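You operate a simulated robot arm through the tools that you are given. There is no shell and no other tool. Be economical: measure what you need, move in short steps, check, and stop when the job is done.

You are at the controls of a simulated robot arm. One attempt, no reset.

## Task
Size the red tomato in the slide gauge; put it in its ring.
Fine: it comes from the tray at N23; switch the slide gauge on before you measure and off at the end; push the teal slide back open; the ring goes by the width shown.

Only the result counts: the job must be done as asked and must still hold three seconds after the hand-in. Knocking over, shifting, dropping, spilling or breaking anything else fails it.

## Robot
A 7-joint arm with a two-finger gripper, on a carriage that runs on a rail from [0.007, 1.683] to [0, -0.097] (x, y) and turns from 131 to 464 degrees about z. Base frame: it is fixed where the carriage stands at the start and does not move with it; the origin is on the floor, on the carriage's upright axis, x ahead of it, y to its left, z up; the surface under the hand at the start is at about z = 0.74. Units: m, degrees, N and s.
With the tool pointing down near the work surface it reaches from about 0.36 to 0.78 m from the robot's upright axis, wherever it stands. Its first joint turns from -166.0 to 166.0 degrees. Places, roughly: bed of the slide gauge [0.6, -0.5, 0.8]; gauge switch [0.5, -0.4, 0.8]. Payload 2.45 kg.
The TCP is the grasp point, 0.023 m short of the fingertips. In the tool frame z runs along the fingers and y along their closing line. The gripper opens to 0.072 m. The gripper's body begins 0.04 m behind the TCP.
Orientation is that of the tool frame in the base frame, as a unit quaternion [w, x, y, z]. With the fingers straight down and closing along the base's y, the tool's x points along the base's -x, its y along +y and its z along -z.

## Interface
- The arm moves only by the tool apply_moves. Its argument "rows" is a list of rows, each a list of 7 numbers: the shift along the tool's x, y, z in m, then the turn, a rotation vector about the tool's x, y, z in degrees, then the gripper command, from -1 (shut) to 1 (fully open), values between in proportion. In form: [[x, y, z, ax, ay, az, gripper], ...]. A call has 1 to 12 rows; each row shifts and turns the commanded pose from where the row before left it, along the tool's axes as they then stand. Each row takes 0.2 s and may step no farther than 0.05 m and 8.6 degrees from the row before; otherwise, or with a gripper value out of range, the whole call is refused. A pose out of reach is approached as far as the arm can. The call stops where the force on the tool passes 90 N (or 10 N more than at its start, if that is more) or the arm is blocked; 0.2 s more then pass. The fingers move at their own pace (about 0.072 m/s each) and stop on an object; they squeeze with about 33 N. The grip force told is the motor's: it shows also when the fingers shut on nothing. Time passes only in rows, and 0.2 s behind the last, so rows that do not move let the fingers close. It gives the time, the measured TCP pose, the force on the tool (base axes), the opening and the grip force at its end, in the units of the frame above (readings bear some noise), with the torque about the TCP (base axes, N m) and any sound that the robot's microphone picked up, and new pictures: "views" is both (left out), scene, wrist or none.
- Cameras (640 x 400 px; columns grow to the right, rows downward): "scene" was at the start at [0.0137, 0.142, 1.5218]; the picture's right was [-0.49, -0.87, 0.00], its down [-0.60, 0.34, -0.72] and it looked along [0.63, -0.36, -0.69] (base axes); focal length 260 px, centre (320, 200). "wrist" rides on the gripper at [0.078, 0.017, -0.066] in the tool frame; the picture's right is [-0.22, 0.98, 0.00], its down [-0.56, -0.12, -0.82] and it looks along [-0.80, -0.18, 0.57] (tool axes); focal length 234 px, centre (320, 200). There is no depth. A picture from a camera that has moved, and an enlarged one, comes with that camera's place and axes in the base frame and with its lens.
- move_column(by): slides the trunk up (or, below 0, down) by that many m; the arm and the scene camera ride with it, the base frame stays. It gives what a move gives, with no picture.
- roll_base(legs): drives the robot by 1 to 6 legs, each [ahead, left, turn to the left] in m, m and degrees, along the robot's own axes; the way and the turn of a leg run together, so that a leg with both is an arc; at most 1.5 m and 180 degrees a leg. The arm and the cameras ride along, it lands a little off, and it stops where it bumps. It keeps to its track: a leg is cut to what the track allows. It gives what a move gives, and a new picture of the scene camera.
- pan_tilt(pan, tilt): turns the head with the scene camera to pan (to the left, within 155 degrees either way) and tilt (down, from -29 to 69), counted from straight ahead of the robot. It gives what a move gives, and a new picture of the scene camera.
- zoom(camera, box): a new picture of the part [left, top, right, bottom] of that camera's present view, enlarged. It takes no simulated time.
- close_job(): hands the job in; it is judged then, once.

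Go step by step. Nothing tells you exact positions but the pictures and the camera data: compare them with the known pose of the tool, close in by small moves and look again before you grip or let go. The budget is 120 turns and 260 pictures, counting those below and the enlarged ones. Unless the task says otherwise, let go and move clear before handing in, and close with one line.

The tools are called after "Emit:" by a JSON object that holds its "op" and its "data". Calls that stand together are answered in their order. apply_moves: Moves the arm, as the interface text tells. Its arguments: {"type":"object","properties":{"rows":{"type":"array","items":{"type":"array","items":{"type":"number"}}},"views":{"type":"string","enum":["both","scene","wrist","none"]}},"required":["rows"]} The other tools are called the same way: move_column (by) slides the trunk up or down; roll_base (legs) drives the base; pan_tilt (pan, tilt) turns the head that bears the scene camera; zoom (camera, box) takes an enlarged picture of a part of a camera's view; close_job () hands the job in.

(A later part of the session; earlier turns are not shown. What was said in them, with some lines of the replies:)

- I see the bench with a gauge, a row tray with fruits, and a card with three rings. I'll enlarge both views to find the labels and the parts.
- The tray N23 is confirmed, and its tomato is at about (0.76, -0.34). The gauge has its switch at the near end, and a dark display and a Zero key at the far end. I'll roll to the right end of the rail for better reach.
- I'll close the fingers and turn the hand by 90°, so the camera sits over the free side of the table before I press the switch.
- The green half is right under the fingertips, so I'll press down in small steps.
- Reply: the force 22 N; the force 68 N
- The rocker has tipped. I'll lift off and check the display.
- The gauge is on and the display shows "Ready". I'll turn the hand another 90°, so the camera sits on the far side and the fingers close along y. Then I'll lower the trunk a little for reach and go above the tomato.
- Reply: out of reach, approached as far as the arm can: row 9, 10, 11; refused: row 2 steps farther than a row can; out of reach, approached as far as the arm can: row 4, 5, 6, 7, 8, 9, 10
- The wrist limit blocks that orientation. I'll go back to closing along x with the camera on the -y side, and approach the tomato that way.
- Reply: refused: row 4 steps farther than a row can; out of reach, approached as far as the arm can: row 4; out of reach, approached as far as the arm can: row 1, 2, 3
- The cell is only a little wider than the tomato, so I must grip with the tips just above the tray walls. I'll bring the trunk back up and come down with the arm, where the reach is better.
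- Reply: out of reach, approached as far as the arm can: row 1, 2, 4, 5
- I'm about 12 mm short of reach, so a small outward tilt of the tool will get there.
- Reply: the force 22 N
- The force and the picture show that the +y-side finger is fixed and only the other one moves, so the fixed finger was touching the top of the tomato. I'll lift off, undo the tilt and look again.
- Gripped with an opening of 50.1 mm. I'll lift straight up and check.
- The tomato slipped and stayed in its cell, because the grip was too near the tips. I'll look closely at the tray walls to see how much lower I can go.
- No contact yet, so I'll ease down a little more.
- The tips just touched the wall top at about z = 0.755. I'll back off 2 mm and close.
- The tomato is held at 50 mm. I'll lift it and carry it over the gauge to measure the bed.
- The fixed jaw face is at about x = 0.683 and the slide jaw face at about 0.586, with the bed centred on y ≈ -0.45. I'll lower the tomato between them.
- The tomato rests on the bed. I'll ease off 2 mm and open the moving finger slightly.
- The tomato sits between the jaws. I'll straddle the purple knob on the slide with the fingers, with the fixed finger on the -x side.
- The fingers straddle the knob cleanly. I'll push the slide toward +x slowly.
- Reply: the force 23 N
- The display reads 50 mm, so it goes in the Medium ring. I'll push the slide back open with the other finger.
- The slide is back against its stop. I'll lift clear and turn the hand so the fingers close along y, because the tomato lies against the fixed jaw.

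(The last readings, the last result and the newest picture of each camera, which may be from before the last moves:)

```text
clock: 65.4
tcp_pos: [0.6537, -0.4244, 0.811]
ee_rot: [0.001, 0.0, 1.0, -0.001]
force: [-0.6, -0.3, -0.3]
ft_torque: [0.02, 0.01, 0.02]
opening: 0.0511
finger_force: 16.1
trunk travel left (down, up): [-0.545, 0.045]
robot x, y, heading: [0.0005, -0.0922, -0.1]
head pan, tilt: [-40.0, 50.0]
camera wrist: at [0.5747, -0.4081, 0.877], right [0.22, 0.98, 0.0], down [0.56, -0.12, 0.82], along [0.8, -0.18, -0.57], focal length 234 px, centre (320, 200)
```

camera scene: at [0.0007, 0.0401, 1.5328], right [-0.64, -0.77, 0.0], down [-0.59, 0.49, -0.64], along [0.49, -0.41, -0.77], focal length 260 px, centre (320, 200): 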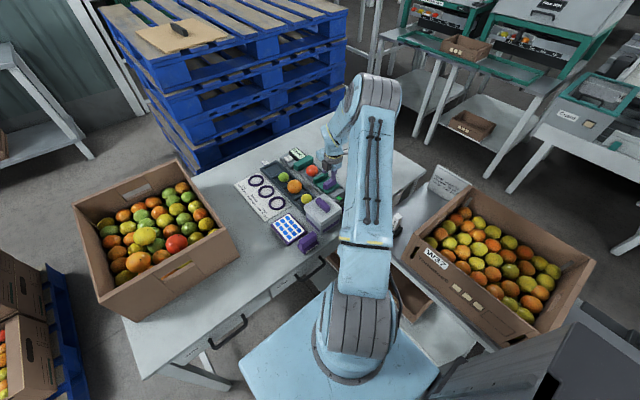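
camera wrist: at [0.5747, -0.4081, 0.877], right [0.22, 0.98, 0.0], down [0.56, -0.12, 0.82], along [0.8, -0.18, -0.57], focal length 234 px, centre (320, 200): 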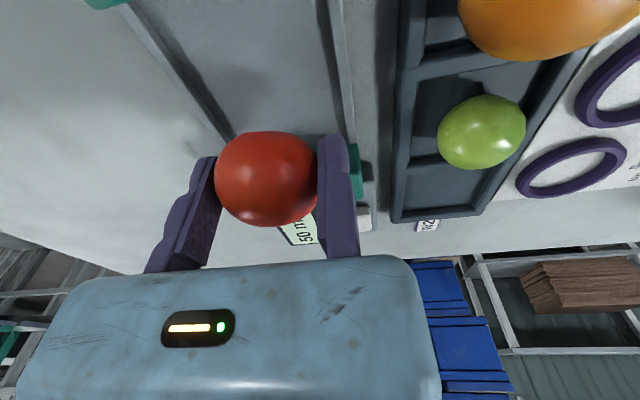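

The tomato is held. I'll lift it and carry it over the ring card to find the Medium ring.

Emit:
{"op": "apply_moves", "data": {"rows": [[0, 0, -0.045, 0, 0, 0, -1], [0, 0, -0.045, 0, 0, 0, -1], [0.01, 0.04, 0, 0, 0, 0, -1], [0.01, 0.04, 0, 0, 0, 0, -1], [0.01, 0.04, 0, 0, 0, 0, -1], [0, 0.04, 0, 0, 0, 0, -1], [0, 0.04, 0, 0, 0, 0, -1], [0, 0, 0, 0, 0, 0, -1]], "views": "wrist"}}

Emit:
{"op": "zoom", "data": {"camera": "wrist", "box": [160, 0, 480, 200]}}

Emit:
{"op": "zoom", "data": {"camera": "scene", "box": [220, 140, 340, 224]}}

```text
clock: 67.2
tcp_pos: [0.6241, -0.222, 0.8989]
ee_rot: [0.001, -0.001, 1.0, -0.001]
force: [0.5, 0.4, -0.4]
ft_torque: [0.01, -0.04, -0.04]
opening: 0.0507
finger_force: 15.6
trunk travel left (down, up): [-0.545, 0.045]
robot x, y, heading: [0.0007, -0.094, -0.1]
head pan, tilt: [-40.0, 50.0]
camera wrist: at [0.5456, -0.2063, 0.9657], right [0.22, 0.98, 0.0], down [0.56, -0.12, 0.82], along [0.8, -0.18, -0.57], focal length 234 px, centre (320, 200)
```

wrist: 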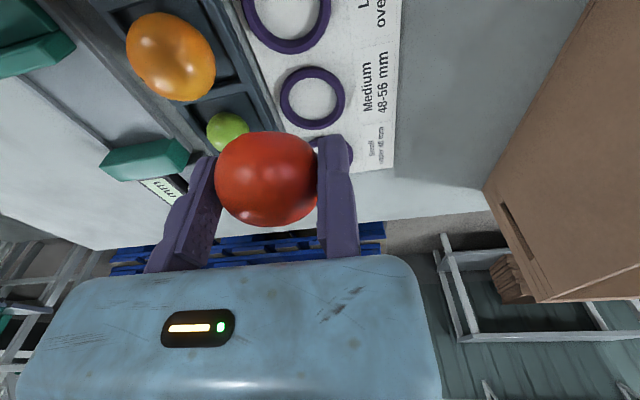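

```text
2.00 times, centred on (320, 100) of wrist
camera zoom: at [0.5456, -0.2063, 0.9657], right [0.22, 0.98, 0.0], down [0.56, -0.12, 0.82], along [0.8, -0.18, -0.57], focal length 468 px, centre (320, 400)
```

zoom: 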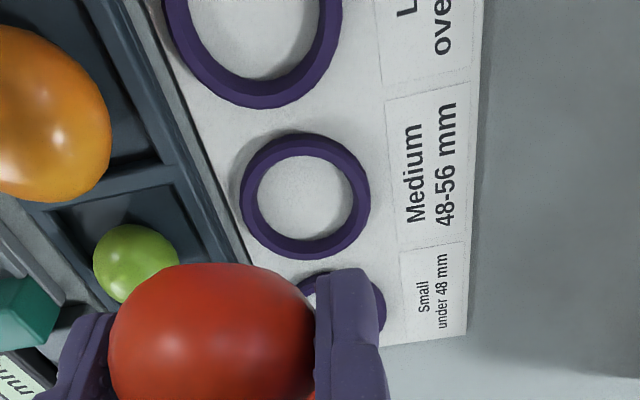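

```text
4.76 times, centred on (280, 182) of scene
camera zoom: at [0.0005, 0.0405, 1.5328], right [-0.64, -0.77, 0.0], down [-0.59, 0.49, -0.64], along [0.49, -0.41, -0.77], focal length 1236 px, centre (510, 286)
```

zoom: 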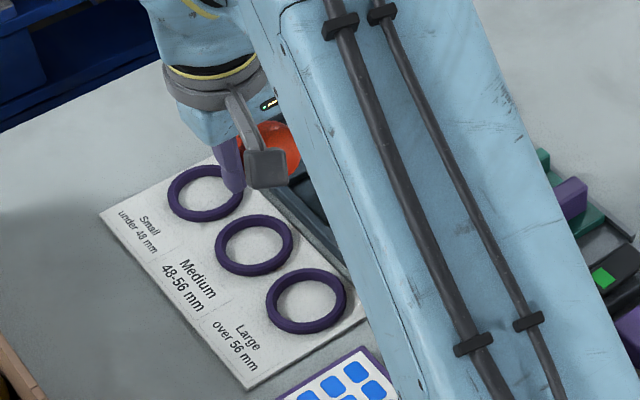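

The Medium ring is centred at about (0.675, -0.243). I'll move over it and descend.

Emit:
{"op": "apply_moves", "data": {"rows": [[-0.025, 0.002, 0, 0, 0, 0, -1], [-0.026, 0.002, 0, 0, 0, 0, -1], [0, 0, 0.04, 0, 0, 0, -1], [0, 0, 0.04, 0, 0, 0, -1], [0, 0, 0.01, 0, 0, 0, -1], [0, 0, 0, 0, 0, 0, -1]], "views": "wrist"}}

Emit:
{"op": "zoom", "data": {"camera": "wrist", "box": [160, 50, 480, 250]}}

Emit:
{"op": "zoom", "data": {"camera": "scene", "box": [220, 140, 340, 224]}}

```text
clock: 68.6
tcp_pos: [0.6751, -0.2197, 0.809]
ee_rot: [0.001, 0.0, 1.0, 0.001]
force: [-0.9, 0.1, -0.6]
ft_torque: [0.01, 0.03, -0.01]
opening: 0.0508
finger_force: 15.9
trunk travel left (down, up): [-0.545, 0.045]
robot x, y, heading: [0.0049, -0.092, -0.2]
head pan, tilt: [-40.0, 50.0]
camera wrist: at [0.5962, -0.2036, 0.875], right [0.22, 0.98, 0.0], down [0.56, -0.12, 0.82], along [0.8, -0.18, -0.57], focal length 234 px, centre (320, 200)
```

wrist: 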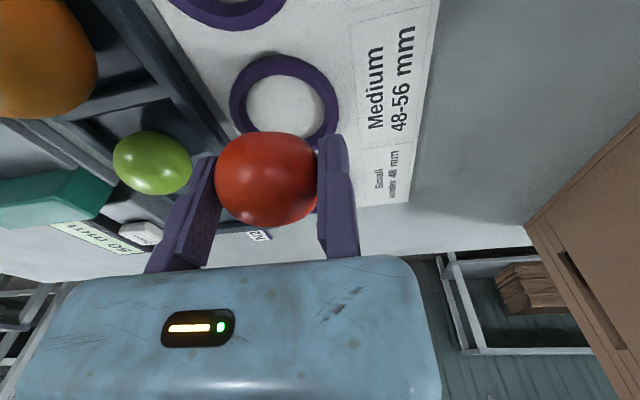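

```text
2.00 times, centred on (320, 150) of wrist
camera zoom: at [0.5962, -0.2036, 0.875], right [0.22, 0.98, 0.0], down [0.56, -0.12, 0.82], along [0.8, -0.18, -0.57], focal length 468 px, centre (320, 300)
```

zoom: 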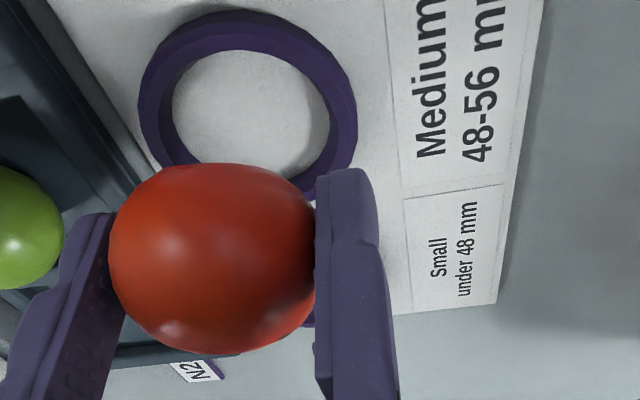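

```text
4.76 times, centred on (280, 182) of scene
camera zoom: at [0.0004, 0.0402, 1.5328], right [-0.64, -0.77, 0.0], down [-0.59, 0.49, -0.64], along [0.49, -0.41, -0.77], focal length 1236 px, centre (510, 286)
```

zoom: 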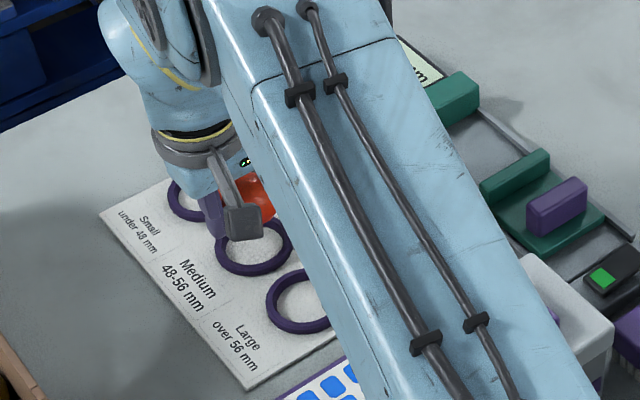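

The alignment is good. I'll lower it in small steps.

Emit:
{"op": "apply_moves", "data": {"rows": [[0, 0.001, 0.012, 0, 0, 0, -1], [0, 0, 0.012, 0, 0, 0, -1], [0, 0, 0.003, 0, 0, 0, -1]], "views": "none"}}

Emit:
{"op": "apply_moves", "data": {"rows": [[0, 0, 0.002, 0, 0, 0, -1]], "views": "wrist"}}

```text
clock: 69.4
tcp_pos: [0.675, -0.2184, 0.7809]
ee_rot: [0.0, 0.0, 1.0, 0.0]
force: [0.3, -0.1, -1.0]
ft_torque: [0.04, 0.0, 0.0]
opening: 0.0506
finger_force: 16.1
trunk travel left (down, up): [-0.545, 0.045]
robot x, y, heading: [-0.0019, -0.0919, 0.1]
head pan, tilt: [-40.0, 50.0]
```

```text
clock: 69.8
tcp_pos: [0.6747, -0.2191, 0.7823]
ee_rot: [0.002, -0.001, 1.0, 0.0]
force: [0.2, 0.5, -1.0]
ft_torque: [0.03, -0.02, 0.01]
opening: 0.0508
finger_force: 15.8
trunk travel left (down, up): [-0.545, 0.045]
robot x, y, heading: [0.0017, -0.0898, -0.1]
head pan, tilt: [-40.0, 50.0]
camera wrist: at [0.5961, -0.2028, 0.8471], right [0.22, 0.98, 0.0], down [0.56, -0.12, 0.82], along [0.8, -0.18, -0.57], focal length 234 px, centre (320, 200)
```

wrist: 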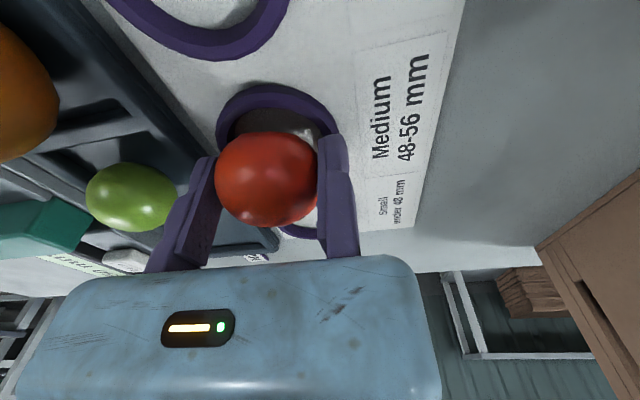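

Emit:
{"op": "apply_moves", "data": {"rows": [[0, 0, 0.002, 0, 0, 0, -1], [0, 0, 0.001, 0, 0, 0, -1]], "views": "none"}}

Emit:
{"op": "apply_moves", "data": {"rows": [[0, 0, 0.002, 0, 0, 0, -1]], "views": "wrist"}}

```text
clock: 70.4
tcp_pos: [0.6746, -0.2183, 0.7792]
ee_rot: [0.002, 0.0, 1.0, 0.0]
force: [0.5, 0.2, -0.7]
ft_torque: [0.01, 0.02, 0.01]
opening: 0.0508
finger_force: 15.6
trunk travel left (down, up): [-0.545, 0.045]
robot x, y, heading: [-0.0045, -0.0921, -0.2]
head pan, tilt: [-40.0, 50.0]
```

```text
clock: 70.8
tcp_pos: [0.675, -0.2188, 0.7755]
ee_rot: [0.001, 0.0, 1.0, 0.0]
force: [-0.7, 0.6, 2.1]
ft_torque: [0.05, 0.05, 0.02]
opening: 0.0505
finger_force: 15.6
trunk travel left (down, up): [-0.545, 0.045]
robot x, y, heading: [0.0003, -0.0922, 0.5]
head pan, tilt: [-40.0, 50.0]
camera wrist: at [0.5963, -0.2034, 0.8426], right [0.22, 0.98, 0.0], down [0.56, -0.12, 0.82], along [0.8, -0.18, -0.57], focal length 234 px, centre (320, 200)
```

wrist: 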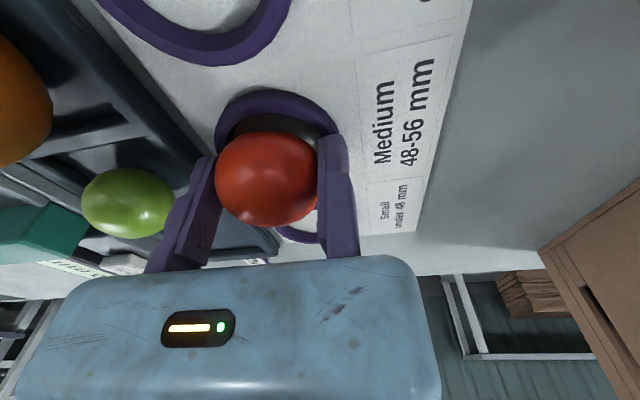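

Light contact. I'll release gently.

Emit:
{"op": "apply_moves", "data": {"rows": [[0, 0, 0, 0, 0, 0, 0.42], [0, 0, 0, 0, 0, 0, 0.5], [0, 0, 0, 0, 0, 0, 0.6], [0, 0, 0, 0, 0, 0, 0.6], [0, 0, 0, 0, 0, 0, 0.6]], "views": "wrist"}}

Emit:
{"op": "zoom", "data": {"camera": "wrist", "box": [160, 50, 480, 250]}}

```text
clock: 72.0
tcp_pos: [0.6752, -0.2193, 0.7757]
ee_rot: [0.001, 0.0, 1.0, -0.001]
force: [0.6, 0.7, 4.9]
ft_torque: [0.06, 0.0, -0.05]
opening: 0.0577
finger_force: 0.1
trunk travel left (down, up): [-0.545, 0.045]
robot x, y, heading: [0.0041, -0.0939, 0.3]
head pan, tilt: [-40.0, 50.0]
camera wrist: at [0.5962, -0.2034, 0.8426], right [0.22, 0.98, 0.0], down [0.56, -0.12, 0.82], along [0.8, -0.18, -0.57], focal length 234 px, centre (320, 200)
```

wrist: 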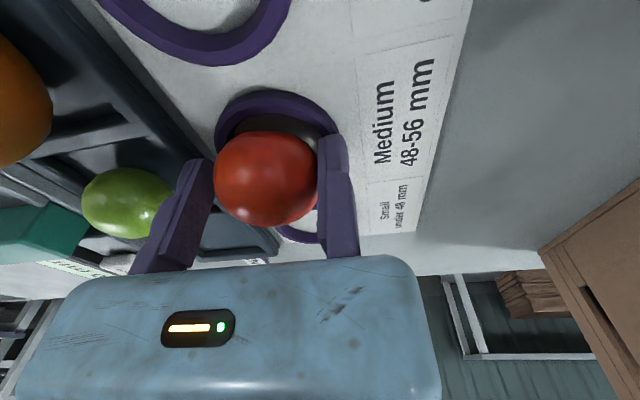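

```text
2.00 times, centred on (320, 150) of wrist
camera zoom: at [0.5962, -0.2034, 0.8426], right [0.22, 0.98, 0.0], down [0.56, -0.12, 0.82], along [0.8, -0.18, -0.57], focal length 468 px, centre (320, 300)
```

zoom: 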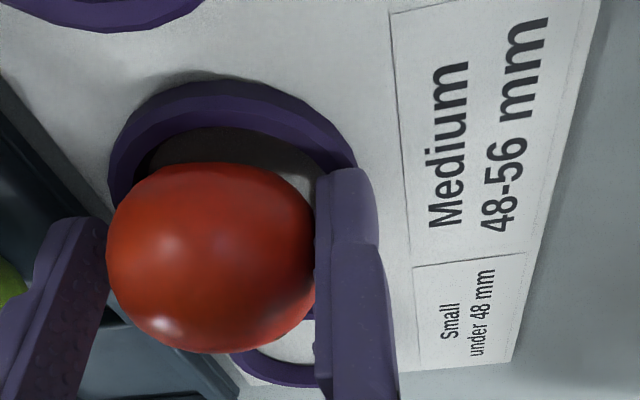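

Emit:
{"op": "apply_moves", "data": {"rows": [[0, 0, -0.003, 0, 0, 0, 0.6], [0, 0.003, -0.002, 0, 0, 0, 0.6], [0, 0, -0.01, 0, 0, 0, 0.6], [0, 0, -0.03, 0, 0, 0, 0.6], [0, 0, -0.04, 0, 0, 0, 0.6], [0.03, 0, -0.03, 0, 0, 0, 0.6], [0.04, 0, 0, 0, 0, 0, 0.6], [0, 0, 0, 0, 0, 0, 0.6]], "views": "both"}}

Emit:
{"op": "zoom", "data": {"camera": "wrist", "box": [160, 0, 480, 200]}}

Emit:
{"op": "zoom", "data": {"camera": "scene", "box": [220, 140, 340, 224]}}

```text
clock: 73.8
tcp_pos: [0.6044, -0.2153, 0.8923]
ee_rot: [0.001, 0.0, 1.0, 0.0]
force: [0.0, -0.3, 0.2]
ft_torque: [0.01, -0.01, -0.01]
opening: 0.0577
finger_force: 0.0
trunk travel left (down, up): [-0.545, 0.045]
robot x, y, heading: [-0.0013, -0.0928, -0.1]
head pan, tilt: [-40.0, 50.0]
camera scene: at [0.0, 0.0402, 1.5328], right [-0.64, -0.77, 0.0], down [-0.59, 0.49, -0.64], along [0.49, -0.41, -0.77], focal length 260 px, centre (320, 200)
camera wrist: at [0.5249, -0.2005, 0.9588], right [0.22, 0.98, 0.0], down [0.56, -0.12, 0.82], along [0.8, -0.18, -0.57], focal length 234 px, centre (320, 200)
```

scene: 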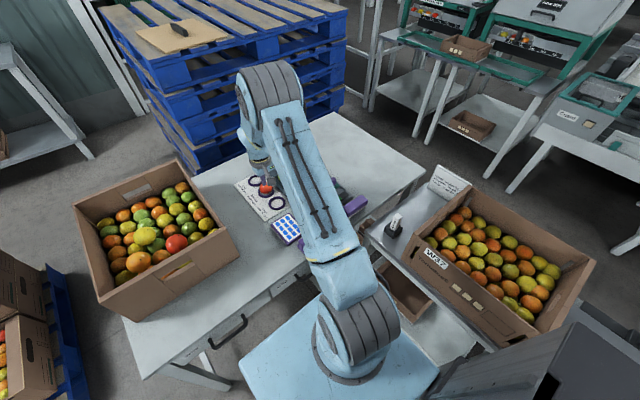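
wrist: 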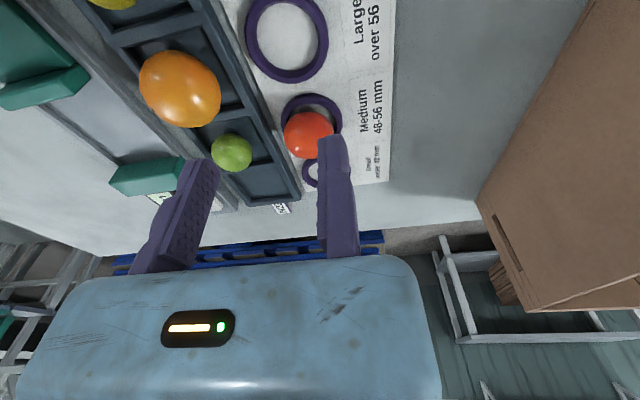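

```text
2.00 times, centred on (320, 100) of wrist
camera zoom: at [0.5249, -0.2005, 0.9588], right [0.22, 0.98, 0.0], down [0.56, -0.12, 0.82], along [0.8, -0.18, -0.57], focal length 468 px, centre (320, 400)
```

zoom: 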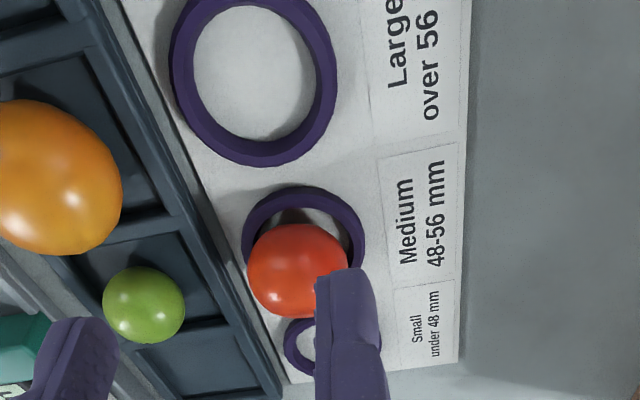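

```text
4.76 times, centred on (280, 182) of scene
camera zoom: at [0.0, 0.0402, 1.5328], right [-0.64, -0.77, 0.0], down [-0.59, 0.49, -0.64], along [0.49, -0.41, -0.77], focal length 1236 px, centre (510, 286)
```

zoom: 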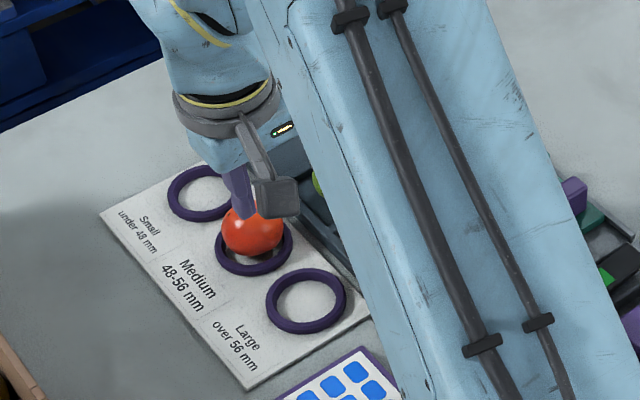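

The tomato sits in the Medium ring. Next I'll turn the hand back and go to the switch to press its off half.

Emit:
{"op": "apply_moves", "data": {"rows": [[0, 0, -0.04, 0, 0, -8.2, -1], [0, 0, -0.03, 0, 0, -8.2, -1], [0, 0, 0, 0, 0, -8.2, -1], [0, 0, 0, 0, 0, -8.2, -1], [0, 0, 0, 0, 0, -8.2, -1], [0, 0, 0, 0, 0, -8.2, -1], [0, 0, 0, 0, 0, -8.2, -1], [0, 0, 0, 0, 0, -8.2, -1], [0, 0, 0, 0, 0, -8.2, -1], [0, 0, 0, 0, 0, -8.2, -1], [0, 0, 0, 0, 0, -8, -1]], "views": "none"}}

Emit:
{"op": "apply_moves", "data": {"rows": [[0.0356, 0.0222, 0, 0, 0, 0, -1], [0.0356, 0.0222, 0, 0, 0, 0, -1], [0.0356, 0.0222, 0, 0, 0, 0, -1], [0.0356, 0.0222, 0, 0, 0, 0, -1], [0.0356, 0.0222, 0, 0, 0, 0, -1], [0.0356, 0.0222, 0, 0, 0, 0, -1], [0.0356, 0.0222, 0, 0, 0, 0, -1], [0, 0, 0.03, 0, 0, 0, -1], [0, 0, 0, 0, 0, 0, -1]], "views": "both"}}

Emit:
{"op": "zoom", "data": {"camera": "scene", "box": [220, 140, 340, 224]}}

```text
clock: 76.2
tcp_pos: [0.6038, -0.2154, 0.962]
ee_rot: [0.001, 0.709, -0.705, 0.001]
force: [0.3, 0.0, -0.2]
ft_torque: [-0.01, 0.0, 0.01]
opening: 0.0002
finger_force: 28.0
trunk travel left (down, up): [-0.545, 0.045]
robot x, y, heading: [-0.0011, -0.0929, -0.2]
head pan, tilt: [-40.0, 50.0]
```

```text
clock: 78.2
tcp_pos: [0.4505, -0.4648, 0.9299]
ee_rot: [0.0, 0.707, -0.707, 0.001]
force: [-0.2, 0.4, -0.3]
ft_torque: [0.0, 0.01, -0.01]
opening: 0.0
finger_force: 28.7
trunk travel left (down, up): [-0.545, 0.045]
robot x, y, heading: [0.0004, -0.0956, -0.1]
head pan, tilt: [-40.0, 50.0]
camera scene: at [0.0008, 0.0401, 1.5328], right [-0.64, -0.77, 0.0], down [-0.59, 0.49, -0.64], along [0.49, -0.41, -0.77], focal length 260 px, centre (320, 200)
camera wrist: at [0.4316, -0.5444, 0.9961], right [-0.98, 0.22, 0.0], down [0.12, 0.56, 0.82], along [0.18, 0.8, -0.57], focal length 234 px, centre (320, 200)
```

scene: 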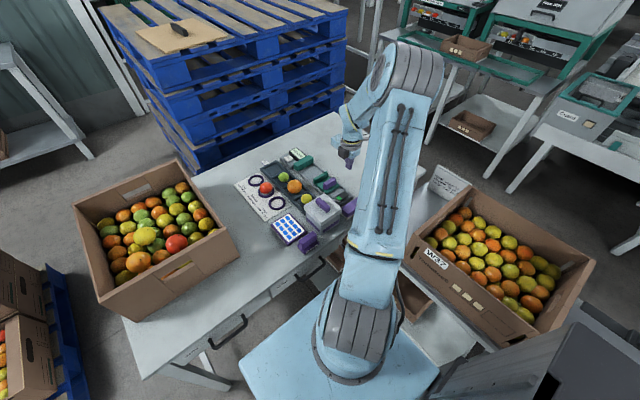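
wrist: 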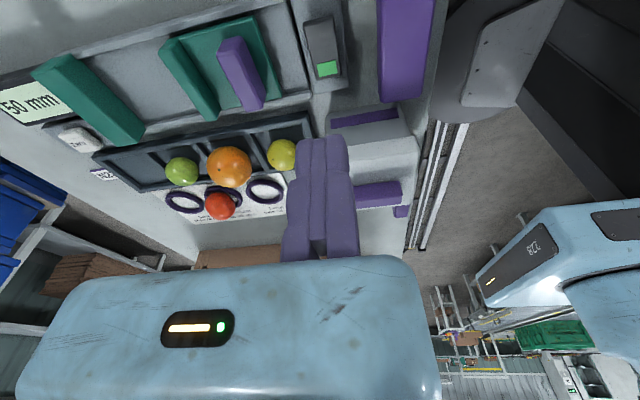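

```text
4.76 times, centred on (280, 182) of scene
camera zoom: at [0.0008, 0.0401, 1.5328], right [-0.64, -0.77, 0.0], down [-0.59, 0.49, -0.64], along [0.49, -0.41, -0.77], focal length 1236 px, centre (510, 286)
```

zoom: 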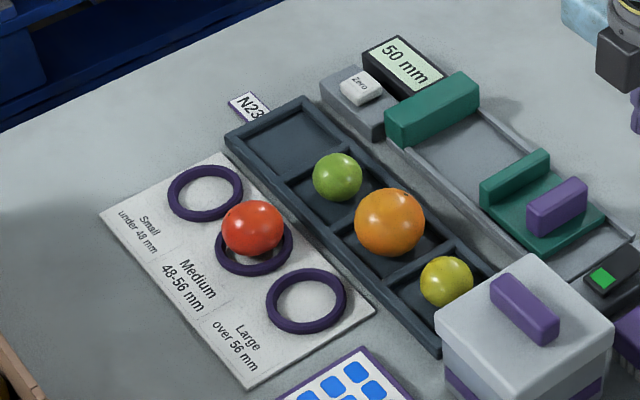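

The tomato is well seated in the Medium ring. Now I'll press the dark half of the rocker.

Emit:
{"op": "apply_moves", "data": {"rows": [[0.005, 0.001, 0.04, 0, 0, 0, -1], [0, 0, 0.04, 0, 0, 0, -1], [0, 0, 0.03, 0, 0, 0, -1], [0, 0, 0.01, 0, 0, 0, -1]], "views": "wrist"}}

Emit:
{"op": "apply_moves", "data": {"rows": [[0, 0, 0.004, 0, 0, 0, -1], [0, 0, 0.004, 0, 0, 0, -1]], "views": "none"}}

```text
clock: 79.2
tcp_pos: [0.4492, -0.4699, 0.8115]
ee_rot: [0.0, -0.707, 0.708, -0.001]
force: [1.1, -0.4, 0.4]
ft_torque: [-0.02, 0.02, 0.0]
opening: 0.0002
finger_force: 28.5
trunk travel left (down, up): [-0.545, 0.045]
robot x, y, heading: [0.0011, -0.0949, 0.0]
head pan, tilt: [-40.0, 50.0]
camera wrist: at [0.4306, -0.5491, 0.8781], right [-0.98, 0.22, 0.0], down [0.12, 0.56, 0.82], along [0.18, 0.8, -0.57], focal length 234 px, centre (320, 200)
```

wrist: 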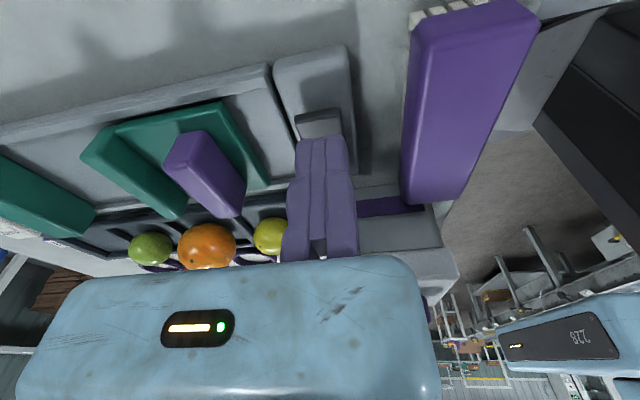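

```text
clock: 79.8
tcp_pos: [0.4492, -0.469, 0.8034]
ee_rot: [0.0, 0.707, -0.707, 0.0]
force: [0.2, 0.3, -0.8]
ft_torque: [-0.02, 0.01, -0.01]
opening: 0.0
finger_force: 28.6
trunk travel left (down, up): [-0.545, 0.045]
robot x, y, heading: [0.0004, -0.0942, -0.1]
head pan, tilt: [-40.0, 50.0]
```

Emit:
{"op": "apply_moves", "data": {"rows": [[0, 0, 0.003, 0, 0, 0, -1], [0, 0, 0.003, 0, 0, 0, -1], [0, 0, 0.003, 0, 0, 0, -1]], "views": "none"}}

Emit:
{"op": "apply_moves", "data": {"rows": [[0, 0, 0.002, 0, 0, 0, -1], [0, 0, 0.002, 0, 0, 0, -1]], "views": "none"}}

Emit:
{"op": "zoom", "data": {"camera": "scene", "box": [270, 140, 370, 210]}}

```text
clock: 80.6
tcp_pos: [0.4491, -0.4699, 0.7945]
ee_rot: [0.0, 0.707, -0.707, 0.001]
force: [0.0, 0.1, 0.0]
ft_torque: [0.01, 0.0, -0.01]
opening: 0.0
finger_force: 28.8
trunk travel left (down, up): [-0.545, 0.045]
robot x, y, heading: [0.0007, -0.092, -0.0]
head pan, tilt: [-40.0, 50.0]
```

```text
clock: 81.2
tcp_pos: [0.4486, -0.4707, 0.7908]
ee_rot: [0.001, -0.707, 0.707, -0.001]
force: [-0.3, -1.0, -0.5]
ft_torque: [0.02, 0.0, 0.02]
opening: 0.0
finger_force: 28.5
trunk travel left (down, up): [-0.545, 0.045]
robot x, y, heading: [-0.0019, -0.0947, 0.2]
head pan, tilt: [-40.0, 50.0]
```

```text
5.71 times, centred on (320, 175) of scene
camera zoom: at [0.0004, 0.0402, 1.5328], right [-0.64, -0.77, 0.0], down [-0.59, 0.49, -0.64], along [0.49, -0.41, -0.77], focal length 1483 px, centre (320, 343)
```

zoom: 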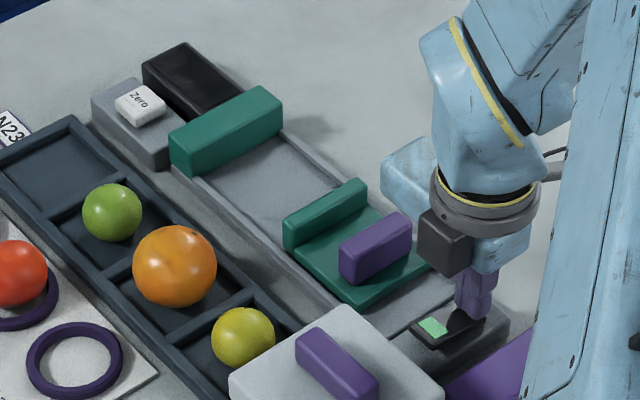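

The display has gone dark, so the gauge is off. I'll lift away and make a last check.

Emit:
{"op": "apply_moves", "data": {"rows": [[0, 0, -0.01, 0, 0, 0, -1], [0, 0, -0.04, 0, 0, 0, -1], [0, 0, -0.05, 0, 0, 0, -1], [0, 0, -0.05, 0, 0, 0, -1], [0, 0, 0, 0, 0, 0, -1]], "views": "wrist"}}

Emit:
{"op": "zoom", "data": {"camera": "scene", "box": [230, 130, 370, 220]}}

Emit:
{"op": "zoom", "data": {"camera": "wrist", "box": [150, 130, 310, 230]}}

```text
clock: 82.4
tcp_pos: [0.4468, -0.4699, 0.9403]
ee_rot: [-0.001, 0.708, -0.706, 0.001]
force: [-0.3, 0.5, -1.5]
ft_torque: [-0.01, -0.01, -0.03]
opening: 0.0002
finger_force: 28.6
trunk travel left (down, up): [-0.545, 0.045]
robot x, y, heading: [-0.0029, -0.0913, -0.1]
head pan, tilt: [-40.0, 50.0]
camera wrist: at [0.4291, -0.549, 1.0076], right [-0.98, 0.22, 0.0], down [0.12, 0.56, 0.82], along [0.18, 0.8, -0.57], focal length 234 px, centre (320, 200)
```

wrist: 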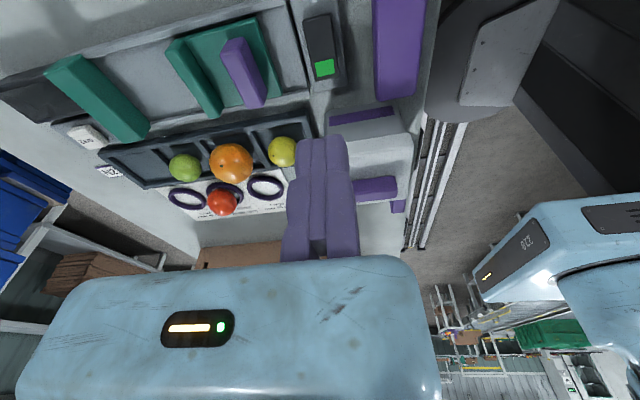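

```text
4.44 times, centred on (300, 175) of scene
camera zoom: at [0.0, 0.0404, 1.5327], right [-0.64, -0.77, 0.0], down [-0.59, 0.49, -0.64], along [0.49, -0.41, -0.77], focal length 1154 px, centre (409, 311)
```

zoom: 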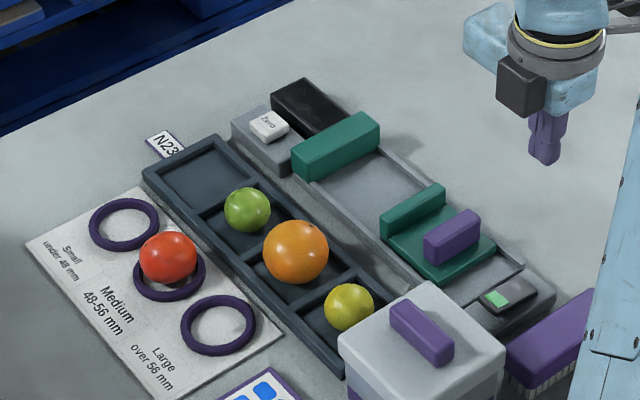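

```text
4.00 times, centred on (230, 180) of wrist
camera zoom: at [0.4291, -0.549, 1.0076], right [-0.98, 0.22, 0.0], down [0.12, 0.56, 0.82], along [0.18, 0.8, -0.57], focal length 937 px, centre (680, 280)
```

zoom: 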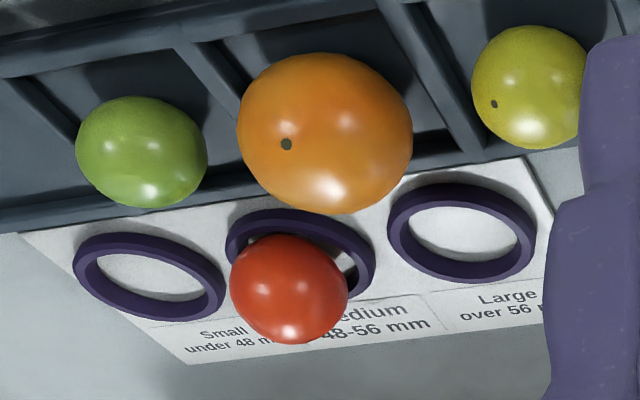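

Emit:
{"op": "close_job", "data": {}}

```text
The job is handed in.
```

The red tomato from tray N23 measured 50 mm on the slide gauge and now sits in the Medium ring (48-56 mm). The teal slide is pushed back open, the gauge is off, and the arm is clear.
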